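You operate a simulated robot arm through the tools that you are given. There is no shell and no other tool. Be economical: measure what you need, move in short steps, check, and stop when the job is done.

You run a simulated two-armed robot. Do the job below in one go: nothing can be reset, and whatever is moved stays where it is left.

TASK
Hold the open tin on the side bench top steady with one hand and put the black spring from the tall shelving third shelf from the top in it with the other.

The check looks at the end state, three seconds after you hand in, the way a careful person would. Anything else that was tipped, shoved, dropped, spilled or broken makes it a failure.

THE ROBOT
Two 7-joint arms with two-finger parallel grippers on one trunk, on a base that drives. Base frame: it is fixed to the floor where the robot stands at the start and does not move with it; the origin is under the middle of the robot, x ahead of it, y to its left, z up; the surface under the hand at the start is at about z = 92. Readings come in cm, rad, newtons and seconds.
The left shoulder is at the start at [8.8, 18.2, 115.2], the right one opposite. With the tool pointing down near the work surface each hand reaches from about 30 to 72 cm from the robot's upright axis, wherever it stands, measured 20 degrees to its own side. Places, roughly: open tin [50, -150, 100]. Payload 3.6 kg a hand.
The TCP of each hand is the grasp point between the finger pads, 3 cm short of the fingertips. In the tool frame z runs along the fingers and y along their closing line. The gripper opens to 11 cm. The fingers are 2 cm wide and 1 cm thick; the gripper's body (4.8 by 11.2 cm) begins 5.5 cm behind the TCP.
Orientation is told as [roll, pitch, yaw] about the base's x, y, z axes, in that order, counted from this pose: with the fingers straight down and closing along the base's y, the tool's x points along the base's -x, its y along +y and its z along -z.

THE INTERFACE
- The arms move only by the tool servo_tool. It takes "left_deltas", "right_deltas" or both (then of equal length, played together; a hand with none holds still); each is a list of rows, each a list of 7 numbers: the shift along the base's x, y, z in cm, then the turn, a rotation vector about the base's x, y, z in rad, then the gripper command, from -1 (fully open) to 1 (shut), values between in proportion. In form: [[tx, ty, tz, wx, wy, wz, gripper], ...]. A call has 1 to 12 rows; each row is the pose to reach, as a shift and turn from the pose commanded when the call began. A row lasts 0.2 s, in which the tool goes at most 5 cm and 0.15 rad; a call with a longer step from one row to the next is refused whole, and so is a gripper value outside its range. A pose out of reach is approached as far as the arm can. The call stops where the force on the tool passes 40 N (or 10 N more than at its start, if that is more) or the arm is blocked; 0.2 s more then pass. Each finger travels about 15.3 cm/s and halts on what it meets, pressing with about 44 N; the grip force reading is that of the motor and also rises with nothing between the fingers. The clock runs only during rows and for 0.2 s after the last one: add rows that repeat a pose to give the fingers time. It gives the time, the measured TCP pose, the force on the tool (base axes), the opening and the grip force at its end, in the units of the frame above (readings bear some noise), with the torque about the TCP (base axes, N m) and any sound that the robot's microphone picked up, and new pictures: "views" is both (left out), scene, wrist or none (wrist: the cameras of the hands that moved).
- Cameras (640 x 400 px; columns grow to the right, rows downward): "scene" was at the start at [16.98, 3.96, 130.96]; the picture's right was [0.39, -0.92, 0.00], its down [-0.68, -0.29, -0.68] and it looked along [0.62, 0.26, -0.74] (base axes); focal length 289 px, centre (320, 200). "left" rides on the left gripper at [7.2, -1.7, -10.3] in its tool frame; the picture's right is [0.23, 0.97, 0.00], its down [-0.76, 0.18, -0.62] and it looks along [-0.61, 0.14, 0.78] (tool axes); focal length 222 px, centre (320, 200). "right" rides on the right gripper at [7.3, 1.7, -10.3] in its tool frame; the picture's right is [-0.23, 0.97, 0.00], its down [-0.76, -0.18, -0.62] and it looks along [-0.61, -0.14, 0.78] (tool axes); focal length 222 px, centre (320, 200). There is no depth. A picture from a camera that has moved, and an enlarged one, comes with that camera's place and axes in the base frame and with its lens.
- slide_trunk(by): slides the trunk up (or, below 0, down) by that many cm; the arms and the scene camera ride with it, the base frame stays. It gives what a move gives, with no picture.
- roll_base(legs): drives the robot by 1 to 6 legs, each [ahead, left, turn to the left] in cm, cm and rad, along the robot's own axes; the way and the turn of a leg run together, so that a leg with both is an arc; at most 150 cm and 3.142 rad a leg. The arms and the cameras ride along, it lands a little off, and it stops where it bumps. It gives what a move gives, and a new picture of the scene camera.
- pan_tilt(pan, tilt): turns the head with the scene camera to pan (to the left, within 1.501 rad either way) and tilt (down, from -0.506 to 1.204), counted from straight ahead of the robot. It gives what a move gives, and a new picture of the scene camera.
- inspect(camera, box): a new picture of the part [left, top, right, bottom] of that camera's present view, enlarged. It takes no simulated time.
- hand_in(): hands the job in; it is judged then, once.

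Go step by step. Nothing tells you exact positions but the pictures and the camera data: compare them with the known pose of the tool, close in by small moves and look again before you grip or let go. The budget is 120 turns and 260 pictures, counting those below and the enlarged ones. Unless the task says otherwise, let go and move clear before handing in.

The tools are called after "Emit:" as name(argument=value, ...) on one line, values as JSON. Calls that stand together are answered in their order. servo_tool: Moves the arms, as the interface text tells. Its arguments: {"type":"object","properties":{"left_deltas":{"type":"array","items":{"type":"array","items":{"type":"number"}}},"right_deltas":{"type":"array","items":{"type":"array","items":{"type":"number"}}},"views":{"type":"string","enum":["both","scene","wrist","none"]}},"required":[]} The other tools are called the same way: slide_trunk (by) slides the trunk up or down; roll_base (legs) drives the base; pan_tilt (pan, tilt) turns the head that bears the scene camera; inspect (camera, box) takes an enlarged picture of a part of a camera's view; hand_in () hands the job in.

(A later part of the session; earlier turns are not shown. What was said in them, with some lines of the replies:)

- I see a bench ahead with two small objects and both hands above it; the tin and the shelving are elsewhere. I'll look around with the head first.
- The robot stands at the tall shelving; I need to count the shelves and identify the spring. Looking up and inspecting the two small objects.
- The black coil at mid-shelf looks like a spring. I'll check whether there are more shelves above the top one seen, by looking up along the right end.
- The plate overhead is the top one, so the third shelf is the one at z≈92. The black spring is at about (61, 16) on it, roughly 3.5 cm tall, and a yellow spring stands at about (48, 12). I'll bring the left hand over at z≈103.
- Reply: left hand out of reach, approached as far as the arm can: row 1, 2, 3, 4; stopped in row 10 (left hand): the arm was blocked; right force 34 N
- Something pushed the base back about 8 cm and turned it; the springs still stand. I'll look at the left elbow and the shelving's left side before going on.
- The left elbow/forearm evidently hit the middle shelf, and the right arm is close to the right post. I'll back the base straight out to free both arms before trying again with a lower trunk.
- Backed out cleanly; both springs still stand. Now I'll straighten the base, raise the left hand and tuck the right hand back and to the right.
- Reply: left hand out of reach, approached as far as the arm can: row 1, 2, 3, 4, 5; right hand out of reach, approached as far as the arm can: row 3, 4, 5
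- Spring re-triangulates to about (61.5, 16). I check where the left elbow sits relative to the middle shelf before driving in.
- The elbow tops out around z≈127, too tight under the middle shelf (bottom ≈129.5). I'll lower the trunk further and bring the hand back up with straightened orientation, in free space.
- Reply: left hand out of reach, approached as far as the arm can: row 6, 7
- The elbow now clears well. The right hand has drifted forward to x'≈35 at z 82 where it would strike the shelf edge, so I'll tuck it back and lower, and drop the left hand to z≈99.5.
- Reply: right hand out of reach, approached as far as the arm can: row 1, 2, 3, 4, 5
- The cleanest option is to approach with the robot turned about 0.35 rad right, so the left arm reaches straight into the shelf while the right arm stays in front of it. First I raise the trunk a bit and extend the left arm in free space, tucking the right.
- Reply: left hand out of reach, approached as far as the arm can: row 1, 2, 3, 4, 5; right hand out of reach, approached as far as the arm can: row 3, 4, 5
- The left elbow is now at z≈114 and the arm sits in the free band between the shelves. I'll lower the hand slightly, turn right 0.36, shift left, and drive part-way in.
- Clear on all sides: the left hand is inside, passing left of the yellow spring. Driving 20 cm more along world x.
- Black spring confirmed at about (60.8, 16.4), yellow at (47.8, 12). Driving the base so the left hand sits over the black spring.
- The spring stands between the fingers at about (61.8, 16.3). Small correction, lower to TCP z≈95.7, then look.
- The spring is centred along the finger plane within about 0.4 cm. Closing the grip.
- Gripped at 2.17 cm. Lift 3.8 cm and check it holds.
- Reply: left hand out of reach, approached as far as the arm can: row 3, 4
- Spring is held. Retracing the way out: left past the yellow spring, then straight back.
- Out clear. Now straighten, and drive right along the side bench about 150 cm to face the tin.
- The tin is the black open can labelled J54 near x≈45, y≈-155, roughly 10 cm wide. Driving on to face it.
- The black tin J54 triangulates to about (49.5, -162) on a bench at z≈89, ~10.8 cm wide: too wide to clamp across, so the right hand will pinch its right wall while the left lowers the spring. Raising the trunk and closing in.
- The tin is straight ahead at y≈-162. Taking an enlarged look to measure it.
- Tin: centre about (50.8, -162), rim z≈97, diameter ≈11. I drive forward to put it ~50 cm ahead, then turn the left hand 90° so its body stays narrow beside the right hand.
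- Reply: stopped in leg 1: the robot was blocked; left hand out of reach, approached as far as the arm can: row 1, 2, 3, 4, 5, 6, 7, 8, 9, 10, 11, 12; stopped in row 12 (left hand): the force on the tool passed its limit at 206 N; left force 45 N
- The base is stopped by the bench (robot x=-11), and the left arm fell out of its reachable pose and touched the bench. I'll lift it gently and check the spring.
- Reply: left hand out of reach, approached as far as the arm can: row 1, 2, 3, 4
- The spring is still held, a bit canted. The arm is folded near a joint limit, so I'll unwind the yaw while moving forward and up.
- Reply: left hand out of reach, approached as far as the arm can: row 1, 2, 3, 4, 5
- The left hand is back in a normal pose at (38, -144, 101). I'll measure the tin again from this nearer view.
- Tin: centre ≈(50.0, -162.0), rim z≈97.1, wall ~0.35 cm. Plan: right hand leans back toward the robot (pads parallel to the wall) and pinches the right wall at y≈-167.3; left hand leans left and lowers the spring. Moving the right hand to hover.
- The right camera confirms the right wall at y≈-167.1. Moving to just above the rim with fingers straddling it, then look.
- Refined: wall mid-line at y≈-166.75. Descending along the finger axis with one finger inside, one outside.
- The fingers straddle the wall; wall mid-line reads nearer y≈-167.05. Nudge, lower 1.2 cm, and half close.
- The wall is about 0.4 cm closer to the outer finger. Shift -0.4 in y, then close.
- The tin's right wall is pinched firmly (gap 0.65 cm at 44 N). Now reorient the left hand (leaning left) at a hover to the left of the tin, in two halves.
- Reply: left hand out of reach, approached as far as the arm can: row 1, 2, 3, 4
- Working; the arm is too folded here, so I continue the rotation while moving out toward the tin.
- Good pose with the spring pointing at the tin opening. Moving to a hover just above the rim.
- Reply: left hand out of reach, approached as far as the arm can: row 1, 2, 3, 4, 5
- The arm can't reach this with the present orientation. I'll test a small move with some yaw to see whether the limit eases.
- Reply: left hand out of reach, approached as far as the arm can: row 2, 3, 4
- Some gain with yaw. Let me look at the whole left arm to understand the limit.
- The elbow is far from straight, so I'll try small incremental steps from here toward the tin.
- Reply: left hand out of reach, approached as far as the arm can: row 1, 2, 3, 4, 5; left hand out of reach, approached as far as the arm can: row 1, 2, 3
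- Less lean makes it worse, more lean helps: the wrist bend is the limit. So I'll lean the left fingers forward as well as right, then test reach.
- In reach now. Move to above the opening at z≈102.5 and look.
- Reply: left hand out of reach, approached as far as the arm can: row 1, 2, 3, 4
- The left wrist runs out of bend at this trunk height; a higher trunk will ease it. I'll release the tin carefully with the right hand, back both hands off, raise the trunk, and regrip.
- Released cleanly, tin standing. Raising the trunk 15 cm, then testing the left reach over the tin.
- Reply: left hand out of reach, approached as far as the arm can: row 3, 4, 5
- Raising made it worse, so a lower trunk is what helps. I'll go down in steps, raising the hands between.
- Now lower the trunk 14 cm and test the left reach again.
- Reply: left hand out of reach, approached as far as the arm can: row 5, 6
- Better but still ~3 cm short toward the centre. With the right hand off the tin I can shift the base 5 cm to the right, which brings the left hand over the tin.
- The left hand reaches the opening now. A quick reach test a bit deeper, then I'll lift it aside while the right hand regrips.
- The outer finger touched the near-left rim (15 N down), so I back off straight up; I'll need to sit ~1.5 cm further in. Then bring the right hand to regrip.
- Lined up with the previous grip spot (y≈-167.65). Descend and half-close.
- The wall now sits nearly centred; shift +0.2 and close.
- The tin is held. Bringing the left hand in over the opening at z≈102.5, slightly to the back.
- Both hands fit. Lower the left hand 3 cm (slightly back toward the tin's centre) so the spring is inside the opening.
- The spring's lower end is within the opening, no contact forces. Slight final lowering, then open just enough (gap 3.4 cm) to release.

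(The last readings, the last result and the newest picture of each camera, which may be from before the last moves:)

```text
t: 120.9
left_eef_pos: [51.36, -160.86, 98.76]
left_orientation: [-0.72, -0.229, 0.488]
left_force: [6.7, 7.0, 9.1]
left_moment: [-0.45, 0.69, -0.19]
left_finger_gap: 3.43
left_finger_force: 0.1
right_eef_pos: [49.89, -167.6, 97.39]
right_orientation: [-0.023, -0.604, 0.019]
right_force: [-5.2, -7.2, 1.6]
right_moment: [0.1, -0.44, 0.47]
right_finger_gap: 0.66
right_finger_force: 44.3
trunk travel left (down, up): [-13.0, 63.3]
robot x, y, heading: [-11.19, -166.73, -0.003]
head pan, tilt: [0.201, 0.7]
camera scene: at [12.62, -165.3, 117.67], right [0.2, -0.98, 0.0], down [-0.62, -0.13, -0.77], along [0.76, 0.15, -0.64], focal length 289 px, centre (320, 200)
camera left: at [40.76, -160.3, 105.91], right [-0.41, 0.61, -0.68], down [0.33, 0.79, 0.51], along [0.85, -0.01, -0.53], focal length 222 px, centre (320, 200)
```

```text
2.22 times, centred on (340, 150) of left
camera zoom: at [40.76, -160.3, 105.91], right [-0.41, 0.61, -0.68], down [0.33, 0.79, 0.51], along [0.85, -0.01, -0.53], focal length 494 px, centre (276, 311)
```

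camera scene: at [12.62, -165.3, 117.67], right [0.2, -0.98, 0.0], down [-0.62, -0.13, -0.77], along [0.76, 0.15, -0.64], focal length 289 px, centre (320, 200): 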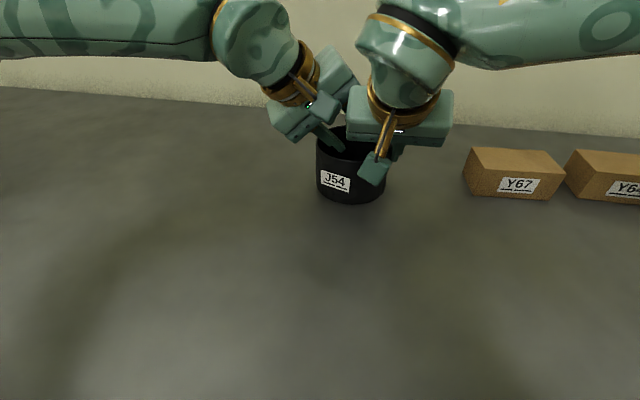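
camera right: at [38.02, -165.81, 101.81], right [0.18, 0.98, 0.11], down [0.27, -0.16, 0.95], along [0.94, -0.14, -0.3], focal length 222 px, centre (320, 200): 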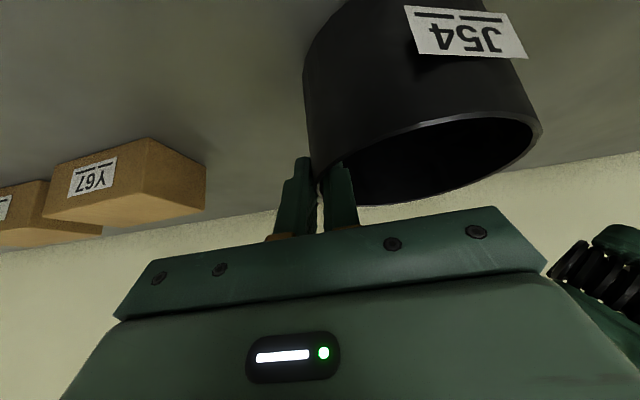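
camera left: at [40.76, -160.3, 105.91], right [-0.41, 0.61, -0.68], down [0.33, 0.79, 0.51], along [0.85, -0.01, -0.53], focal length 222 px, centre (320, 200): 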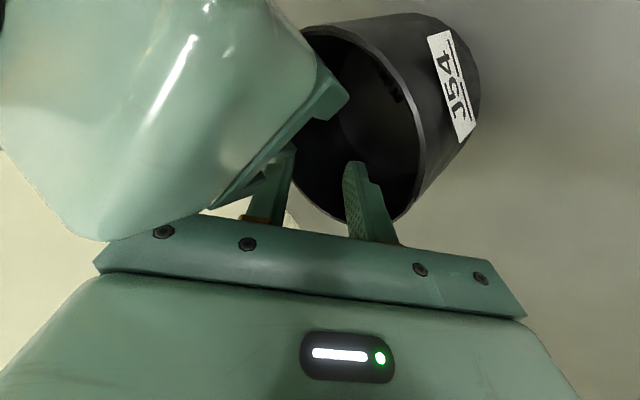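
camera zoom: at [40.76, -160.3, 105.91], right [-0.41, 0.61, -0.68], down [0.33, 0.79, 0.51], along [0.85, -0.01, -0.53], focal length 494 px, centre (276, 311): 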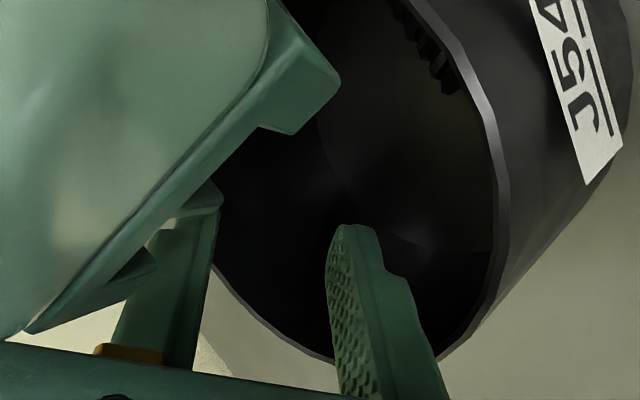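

The spring dropped into the tin (visible by the front wall). The hands graze lightly, so I lift the left hand straight up, then away.

Emit:
servo_tool(left_deltas=[[0.2, 0, 1, 0, 0, 0, 0.38], [0.2, 0.3, 2.5, 0, 0, 0, 0.38], [0, 1.2, 4.5, 0, 0, 0, 0.38], [0, 4, 7, 0, 0, 0, 0.38], [0, 7.5, 9, 0, 0, 0, 0.38], [0, 11, 10, 0, 0, 0, 0.38]], views="both")

```text
t: 122.3
left_eef_pos: [51.4, -150.06, 108.66]
left_orientation: [-0.717, -0.226, 0.487]
left_force: [-0.1, 0.6, -0.5]
left_moment: [0.0, -0.03, 0.02]
left_finger_gap: 3.39
left_finger_force: 0.0
right_eef_pos: [49.74, -167.54, 97.55]
right_orientation: [-0.023, -0.607, 0.016]
right_force: [-0.9, 0.5, 1.6]
right_moment: [0.24, 0.2, -0.01]
right_finger_gap: 0.67
right_finger_force: 44.0
trunk travel left (down, up): [-13.0, 63.3]
robot x, y, heading: [-11.48, -166.99, 0.002]
head pan, tilt: [0.201, 0.7]
camera scene: at [12.62, -165.29, 117.66], right [0.2, -0.98, 0.0], down [-0.62, -0.13, -0.77], along [0.76, 0.15, -0.64], focal length 289 px, centre (320, 200)
camera left: at [40.61, -149.41, 115.94], right [-0.41, 0.61, -0.68], down [0.33, 0.79, 0.51], along [0.85, -0.01, -0.53], focal length 222 px, centre (320, 200)
```

scene: 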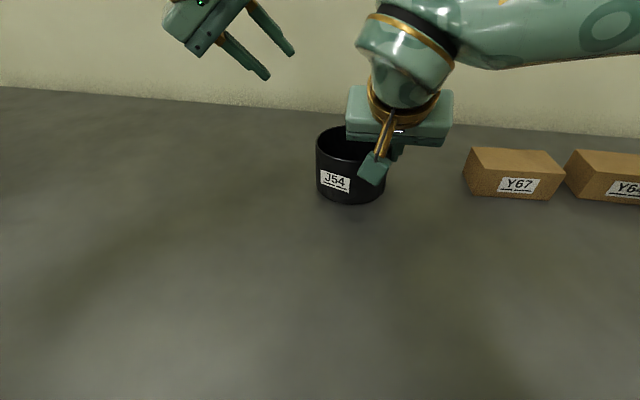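
left: 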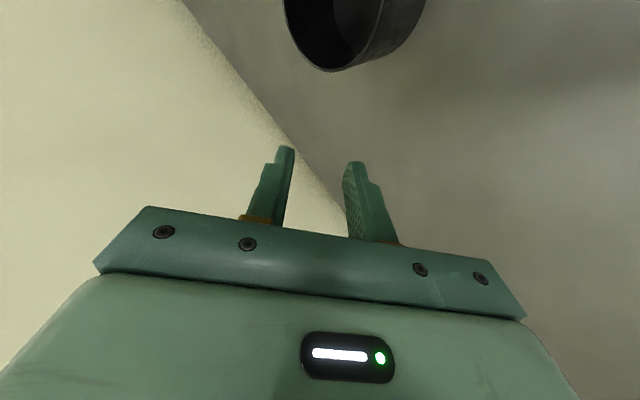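

Left hand clear and the tin stands steady. Now the right hand opens slightly and retracts along its finger axis.

Emit:
servo_tool(right_deltas=[[0, 0, 0, 0, 0, 0, 0.8], [0, 0, 0, 0, 0, 0, 0.65], [0, 0, 0, 0, 0, 0, 0.65], [-1.1, 0, 1.65, 0, 0, 0, 0.65], [-2.2, 0, 3.3, 0, 0, 0, 0.65], [-3.4, 0, 5, 0, 0, 0, 0.65], [-4, 0, 8, 0, 0, 0, 0.65], [-6, -2, 10, 0, 0, 0, 0.65]], views="scene")

Emit:
slide_trunk(by=15)

Emit:
pan_tilt(pan=0.0, tilt=0.85)

Emit:
inspect(camera="scene", box=[240, 100, 400, 220])

```text
t: 124.1
left_eef_pos: [51.34, -149.97, 108.7]
left_orientation: [-0.717, -0.227, 0.487]
left_force: [-0.2, -1.3, 0.7]
left_moment: [0.01, 0.0, 0.03]
left_finger_gap: 3.38
left_finger_force: 0.1
right_eef_pos: [43.69, -169.59, 107.23]
right_orientation: [-0.022, -0.605, 0.017]
right_force: [1.0, -0.3, 0.3]
right_moment: [0.01, -0.02, 0.0]
right_finger_gap: 1.93
right_finger_force: 0.0
trunk travel left (down, up): [-13.0, 63.3]
robot x, y, heading: [-11.38, -166.82, 0.001]
head pan, tilt: [0.201, 0.7]
camera scene: at [12.62, -165.3, 117.66], right [0.2, -0.98, 0.0], down [-0.62, -0.13, -0.77], along [0.76, 0.15, -0.64], focal length 289 px, centre (320, 200)
```

scene: 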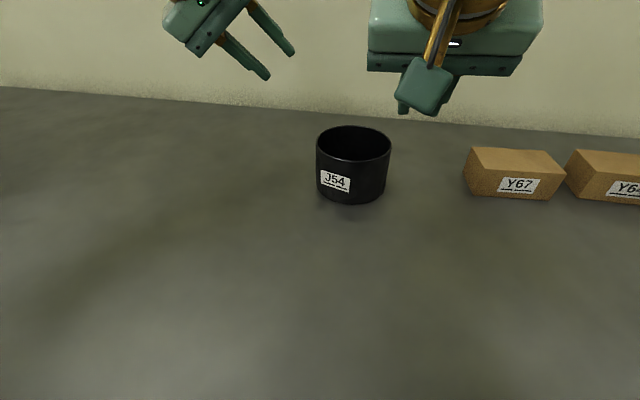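

```text
t: 125.8
left_eef_pos: [52.26, -149.64, 123.09]
left_orientation: [-0.714, -0.214, 0.489]
left_force: [0.9, 0.1, 0.1]
left_moment: [-0.04, -0.01, 0.0]
left_finger_gap: 3.42
left_finger_force: 0.0
right_eef_pos: [44.83, -169.36, 121.8]
right_orientation: [-0.024, -0.592, 0.018]
right_force: [0.8, -0.1, 0.7]
right_moment: [0.01, 0.0, -0.01]
right_finger_gap: 1.93
right_finger_force: 0.2
trunk travel left (down, up): [-28.0, 48.3]
robot x, y, heading: [-11.25, -167.27, -0.001]
head pan, tilt: [0.201, 0.7]
```

```text
t: 126.5
left_eef_pos: [52.19, -149.95, 123.06]
left_orientation: [-0.715, -0.217, 0.488]
left_force: [0.3, -0.2, -0.5]
left_moment: [-0.03, -0.01, 0.03]
left_finger_gap: 3.42
left_finger_force: 0.0
right_eef_pos: [44.74, -169.41, 121.84]
right_orientation: [-0.027, -0.594, 0.017]
right_force: [0.7, 0.6, -0.3]
right_moment: [0.02, 0.02, -0.04]
right_finger_gap: 1.94
right_finger_force: 0.0
trunk travel left (down, up): [-28.0, 48.3]
robot x, y, heading: [-11.48, -166.88, 0.002]
head pan, tilt: [0.0, 0.85]
camera scene: at [5.17, -166.83, 131.86], right [0.0, -1.0, 0.0], down [-0.75, 0.0, -0.66], along [0.66, 0.0, -0.75], focal length 289 px, centre (320, 200)
```

scene: 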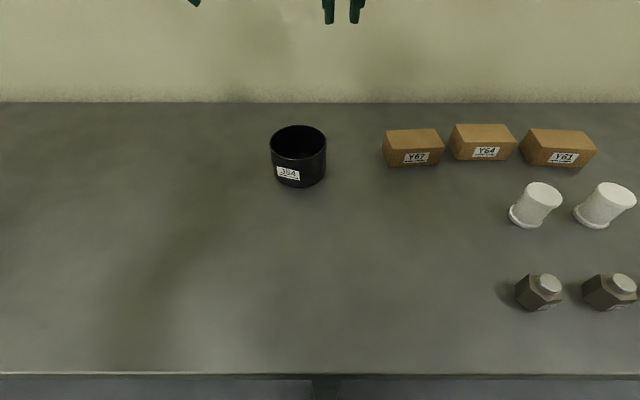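

```text
3.33 times, centred on (320, 160) of scene
camera zoom: at [5.17, -166.83, 131.86], right [0.0, -1.0, 0.0], down [-0.75, 0.0, -0.66], along [0.66, 0.0, -0.75], focal length 964 px, centre (320, 333)
```

zoom: 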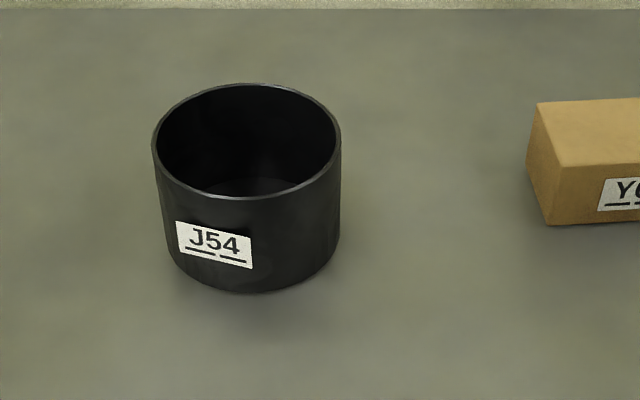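

The tin stands upright and everything else is untouched. I raise the head for a view inside the tin to confirm the spring.

Emit:
slide_trunk(by=40)

Emit:
pan_tilt(pan=0.1, tilt=1.05)

Emit:
inspect(camera="scene", box=[260, 90, 420, 210])

```text
t: 130.4
left_eef_pos: [47.88, -149.73, 168.91]
left_orientation: [-0.762, -0.301, 0.498]
left_force: [0.6, 0.1, -0.1]
left_moment: [0.01, 0.01, 0.0]
left_finger_gap: 3.39
left_finger_force: 0.0
right_eef_pos: [44.7, -169.46, 161.81]
right_orientation: [-0.025, -0.595, 0.018]
right_force: [0.2, 0.6, 0.3]
right_moment: [0.0, -0.01, 0.0]
right_finger_gap: 1.93
right_finger_force: 0.0
trunk travel left (down, up): [-68.0, 8.3]
robot x, y, heading: [-11.47, -167.12, 0.002]
head pan, tilt: [0.0, 0.85]
```

```text
t: 131.1
left_eef_pos: [47.85, -149.78, 168.82]
left_orientation: [-0.762, -0.302, 0.498]
left_force: [-0.1, -0.4, 0.4]
left_moment: [-0.02, 0.02, -0.05]
left_finger_gap: 3.38
left_finger_force: 0.1
right_eef_pos: [44.69, -169.3, 161.9]
right_orientation: [-0.024, -0.596, 0.017]
right_force: [0.5, -0.1, -0.1]
right_moment: [0.01, -0.02, 0.01]
right_finger_gap: 1.93
right_finger_force: 0.0
trunk travel left (down, up): [-68.0, 8.3]
robot x, y, heading: [-11.46, -167.09, 0.001]
head pan, tilt: [0.099, 1.051]
camera scene: at [-3.65, -166.16, 170.71], right [0.1, -1.0, 0.0], down [-0.86, -0.09, -0.5], along [0.49, 0.05, -0.87], focal length 289 px, centre (320, 200)
```

scene: 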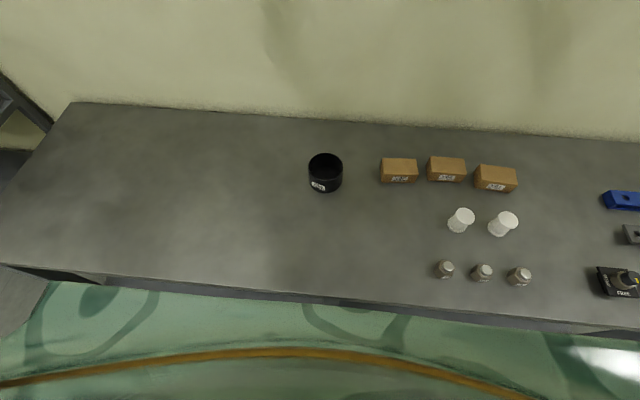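

```text
3.33 times, centred on (340, 150) of scene
camera zoom: at [-3.65, -166.16, 170.71], right [0.1, -1.0, 0.0], down [-0.86, -0.09, -0.5], along [0.49, 0.05, -0.87], focal length 964 px, centre (253, 367)
```

zoom: 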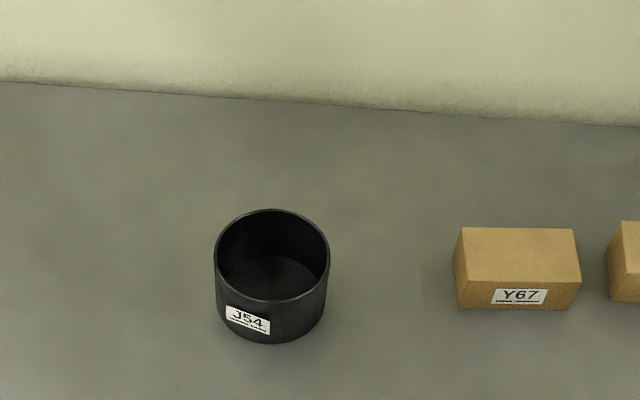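

The spring isn't anywhere on the bench; it should lie against the front wall inside. Checking with the wrist cameras and finer zoom.

Emit:
inspect(camera="scene", box=[305, 148, 345, 195])

Emit:
inspect(camera="left", box=[200, 0, 520, 200])

Emit:
inspect(camera="right", box=[200, 0, 520, 200])

```text
8.51 times, centred on (325, 172) of scene
camera zoom: at [-3.65, -166.16, 170.71], right [0.1, -1.0, 0.0], down [-0.86, -0.09, -0.5], along [0.49, 0.05, -0.87], focal length 2462 px, centre (277, 443)
```

zoom: 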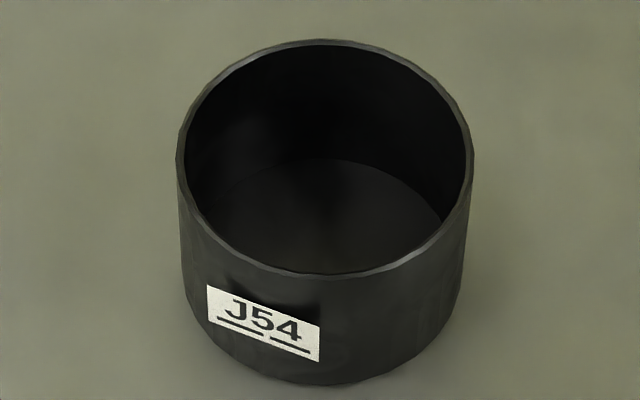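

```text
2.00 times, centred on (360, 100) of left
camera zoom: at [36.61, -149.15, 175.03], right [-0.35, 0.61, -0.71], down [0.28, 0.79, 0.54], along [0.89, -0.01, -0.45], focal length 444 px, centre (240, 400)
```

zoom: 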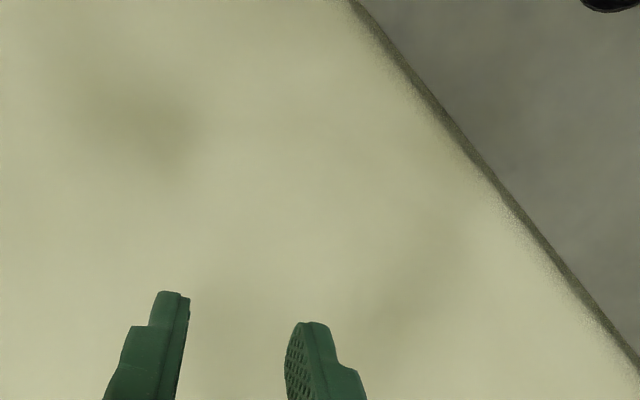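

```text
2.00 times, centred on (360, 100) of right
camera zoom: at [32.95, -167.55, 166.34], right [0.18, 0.98, 0.11], down [0.28, -0.16, 0.95], along [0.94, -0.14, -0.3], focal length 444 px, centre (240, 400)
```

zoom: 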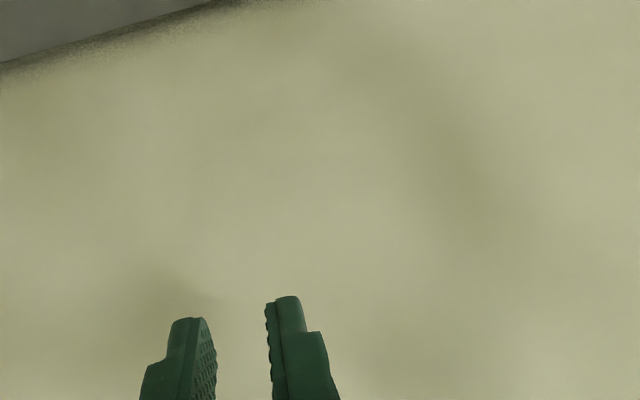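

The front strip inside the tin is hidden from here. I'll tip the left hand's camera down (high above, nothing near) to look straight into the tin.

Emit:
servo_tool(left_deltas=[[0, 0, 0, -0.01, 0.13, -0.02, 0.38], [0, 0, 0, -0.02, 0.26, -0.05, 0.38], [0, 0, 0, -0.03, 0.39, -0.07, 0.38], [0, 0, 0, -0.04, 0.52, -0.09, 0.38], [0, 0, 0, -0.05, 0.65, -0.12, 0.38], [0, 0, 0, -0.06, 0.78, -0.15, 0.38], [0, 0, 0, -0.07, 0.9, -0.17, 0.38]], views="wrist")

```text
t: 132.7
left_eef_pos: [35.72, -143.8, 168.12]
left_orientation: [-0.484, 0.494, 0.366]
left_force: [0.2, 0.0, 0.1]
left_moment: [-0.04, -0.03, -0.03]
left_finger_gap: 3.43
left_finger_force: 0.0
left hand out of reach, approached as far as the arm can: row 1, 2, 3, 4, 5, 6, 7
right_eef_pos: [44.83, -169.31, 161.82]
right_orientation: [-0.025, -0.594, 0.018]
right_force: [0.1, 0.4, 0.5]
right_moment: [-0.01, 0.03, 0.01]
right_finger_gap: 1.92
right_finger_force: 0.1
trunk travel left (down, up): [-68.0, 8.3]
robot x, y, heading: [-11.11, -166.78, 0.002]
head pan, tilt: [0.099, 1.051]
camera left: at [32.79, -141.31, 180.3], right [-0.7, 0.66, -0.29], down [0.67, 0.74, 0.05], along [0.25, -0.16, -0.96], focal length 222 px, centre (320, 200)
```

left: 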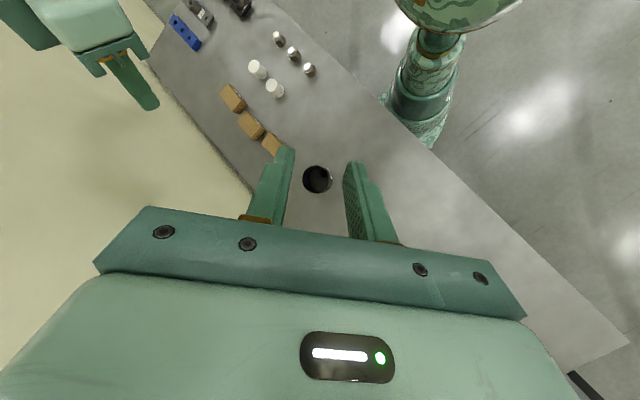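

Emit:
inspect(camera="left", box=[298, 162, 338, 198])

```text
11.11 times, centred on (318, 180) of left
camera zoom: at [32.79, -141.31, 180.3], right [-0.7, 0.66, -0.29], down [0.67, 0.74, 0.05], along [0.25, -0.16, -0.96], focal length 2468 px, centre (342, 422)
```

zoom: 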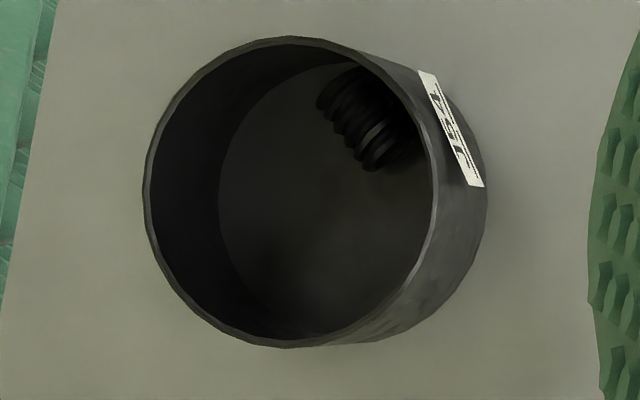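

The spring is lying inside the tin against the front wall, the tin is upright, and both hands are clear. Handing in.

Emit:
hand_in()

```text
The job is handed in.
```

The black spring from the third shelf is in the open tin (J54). The right hand held the tin's wall while the left hand dropped the spring in. The last close-up shows the tin upright with the spring lying inside it, and both hands are clear.

- **Tin position:** it ended up roughly half a centimetre from where it started and slightly turned, because I had to grip it twice. Before the second grip, the left fingers also pressed briefly on its rim (about 15 N).
- **Bumps along the way:** early on, the left arm pushed against something in the shelving, probably the middle shelf, and shoved the base back about 8 cm. Later the left hand struck the bench top with a brief 206 N spike while holding the spring, which stayed in the grip. The hands also brushed each other when the spring was released.
- **Everything else:** in the pictures I took afterwards, nothing else on the bench or shelf had been tipped or moved.
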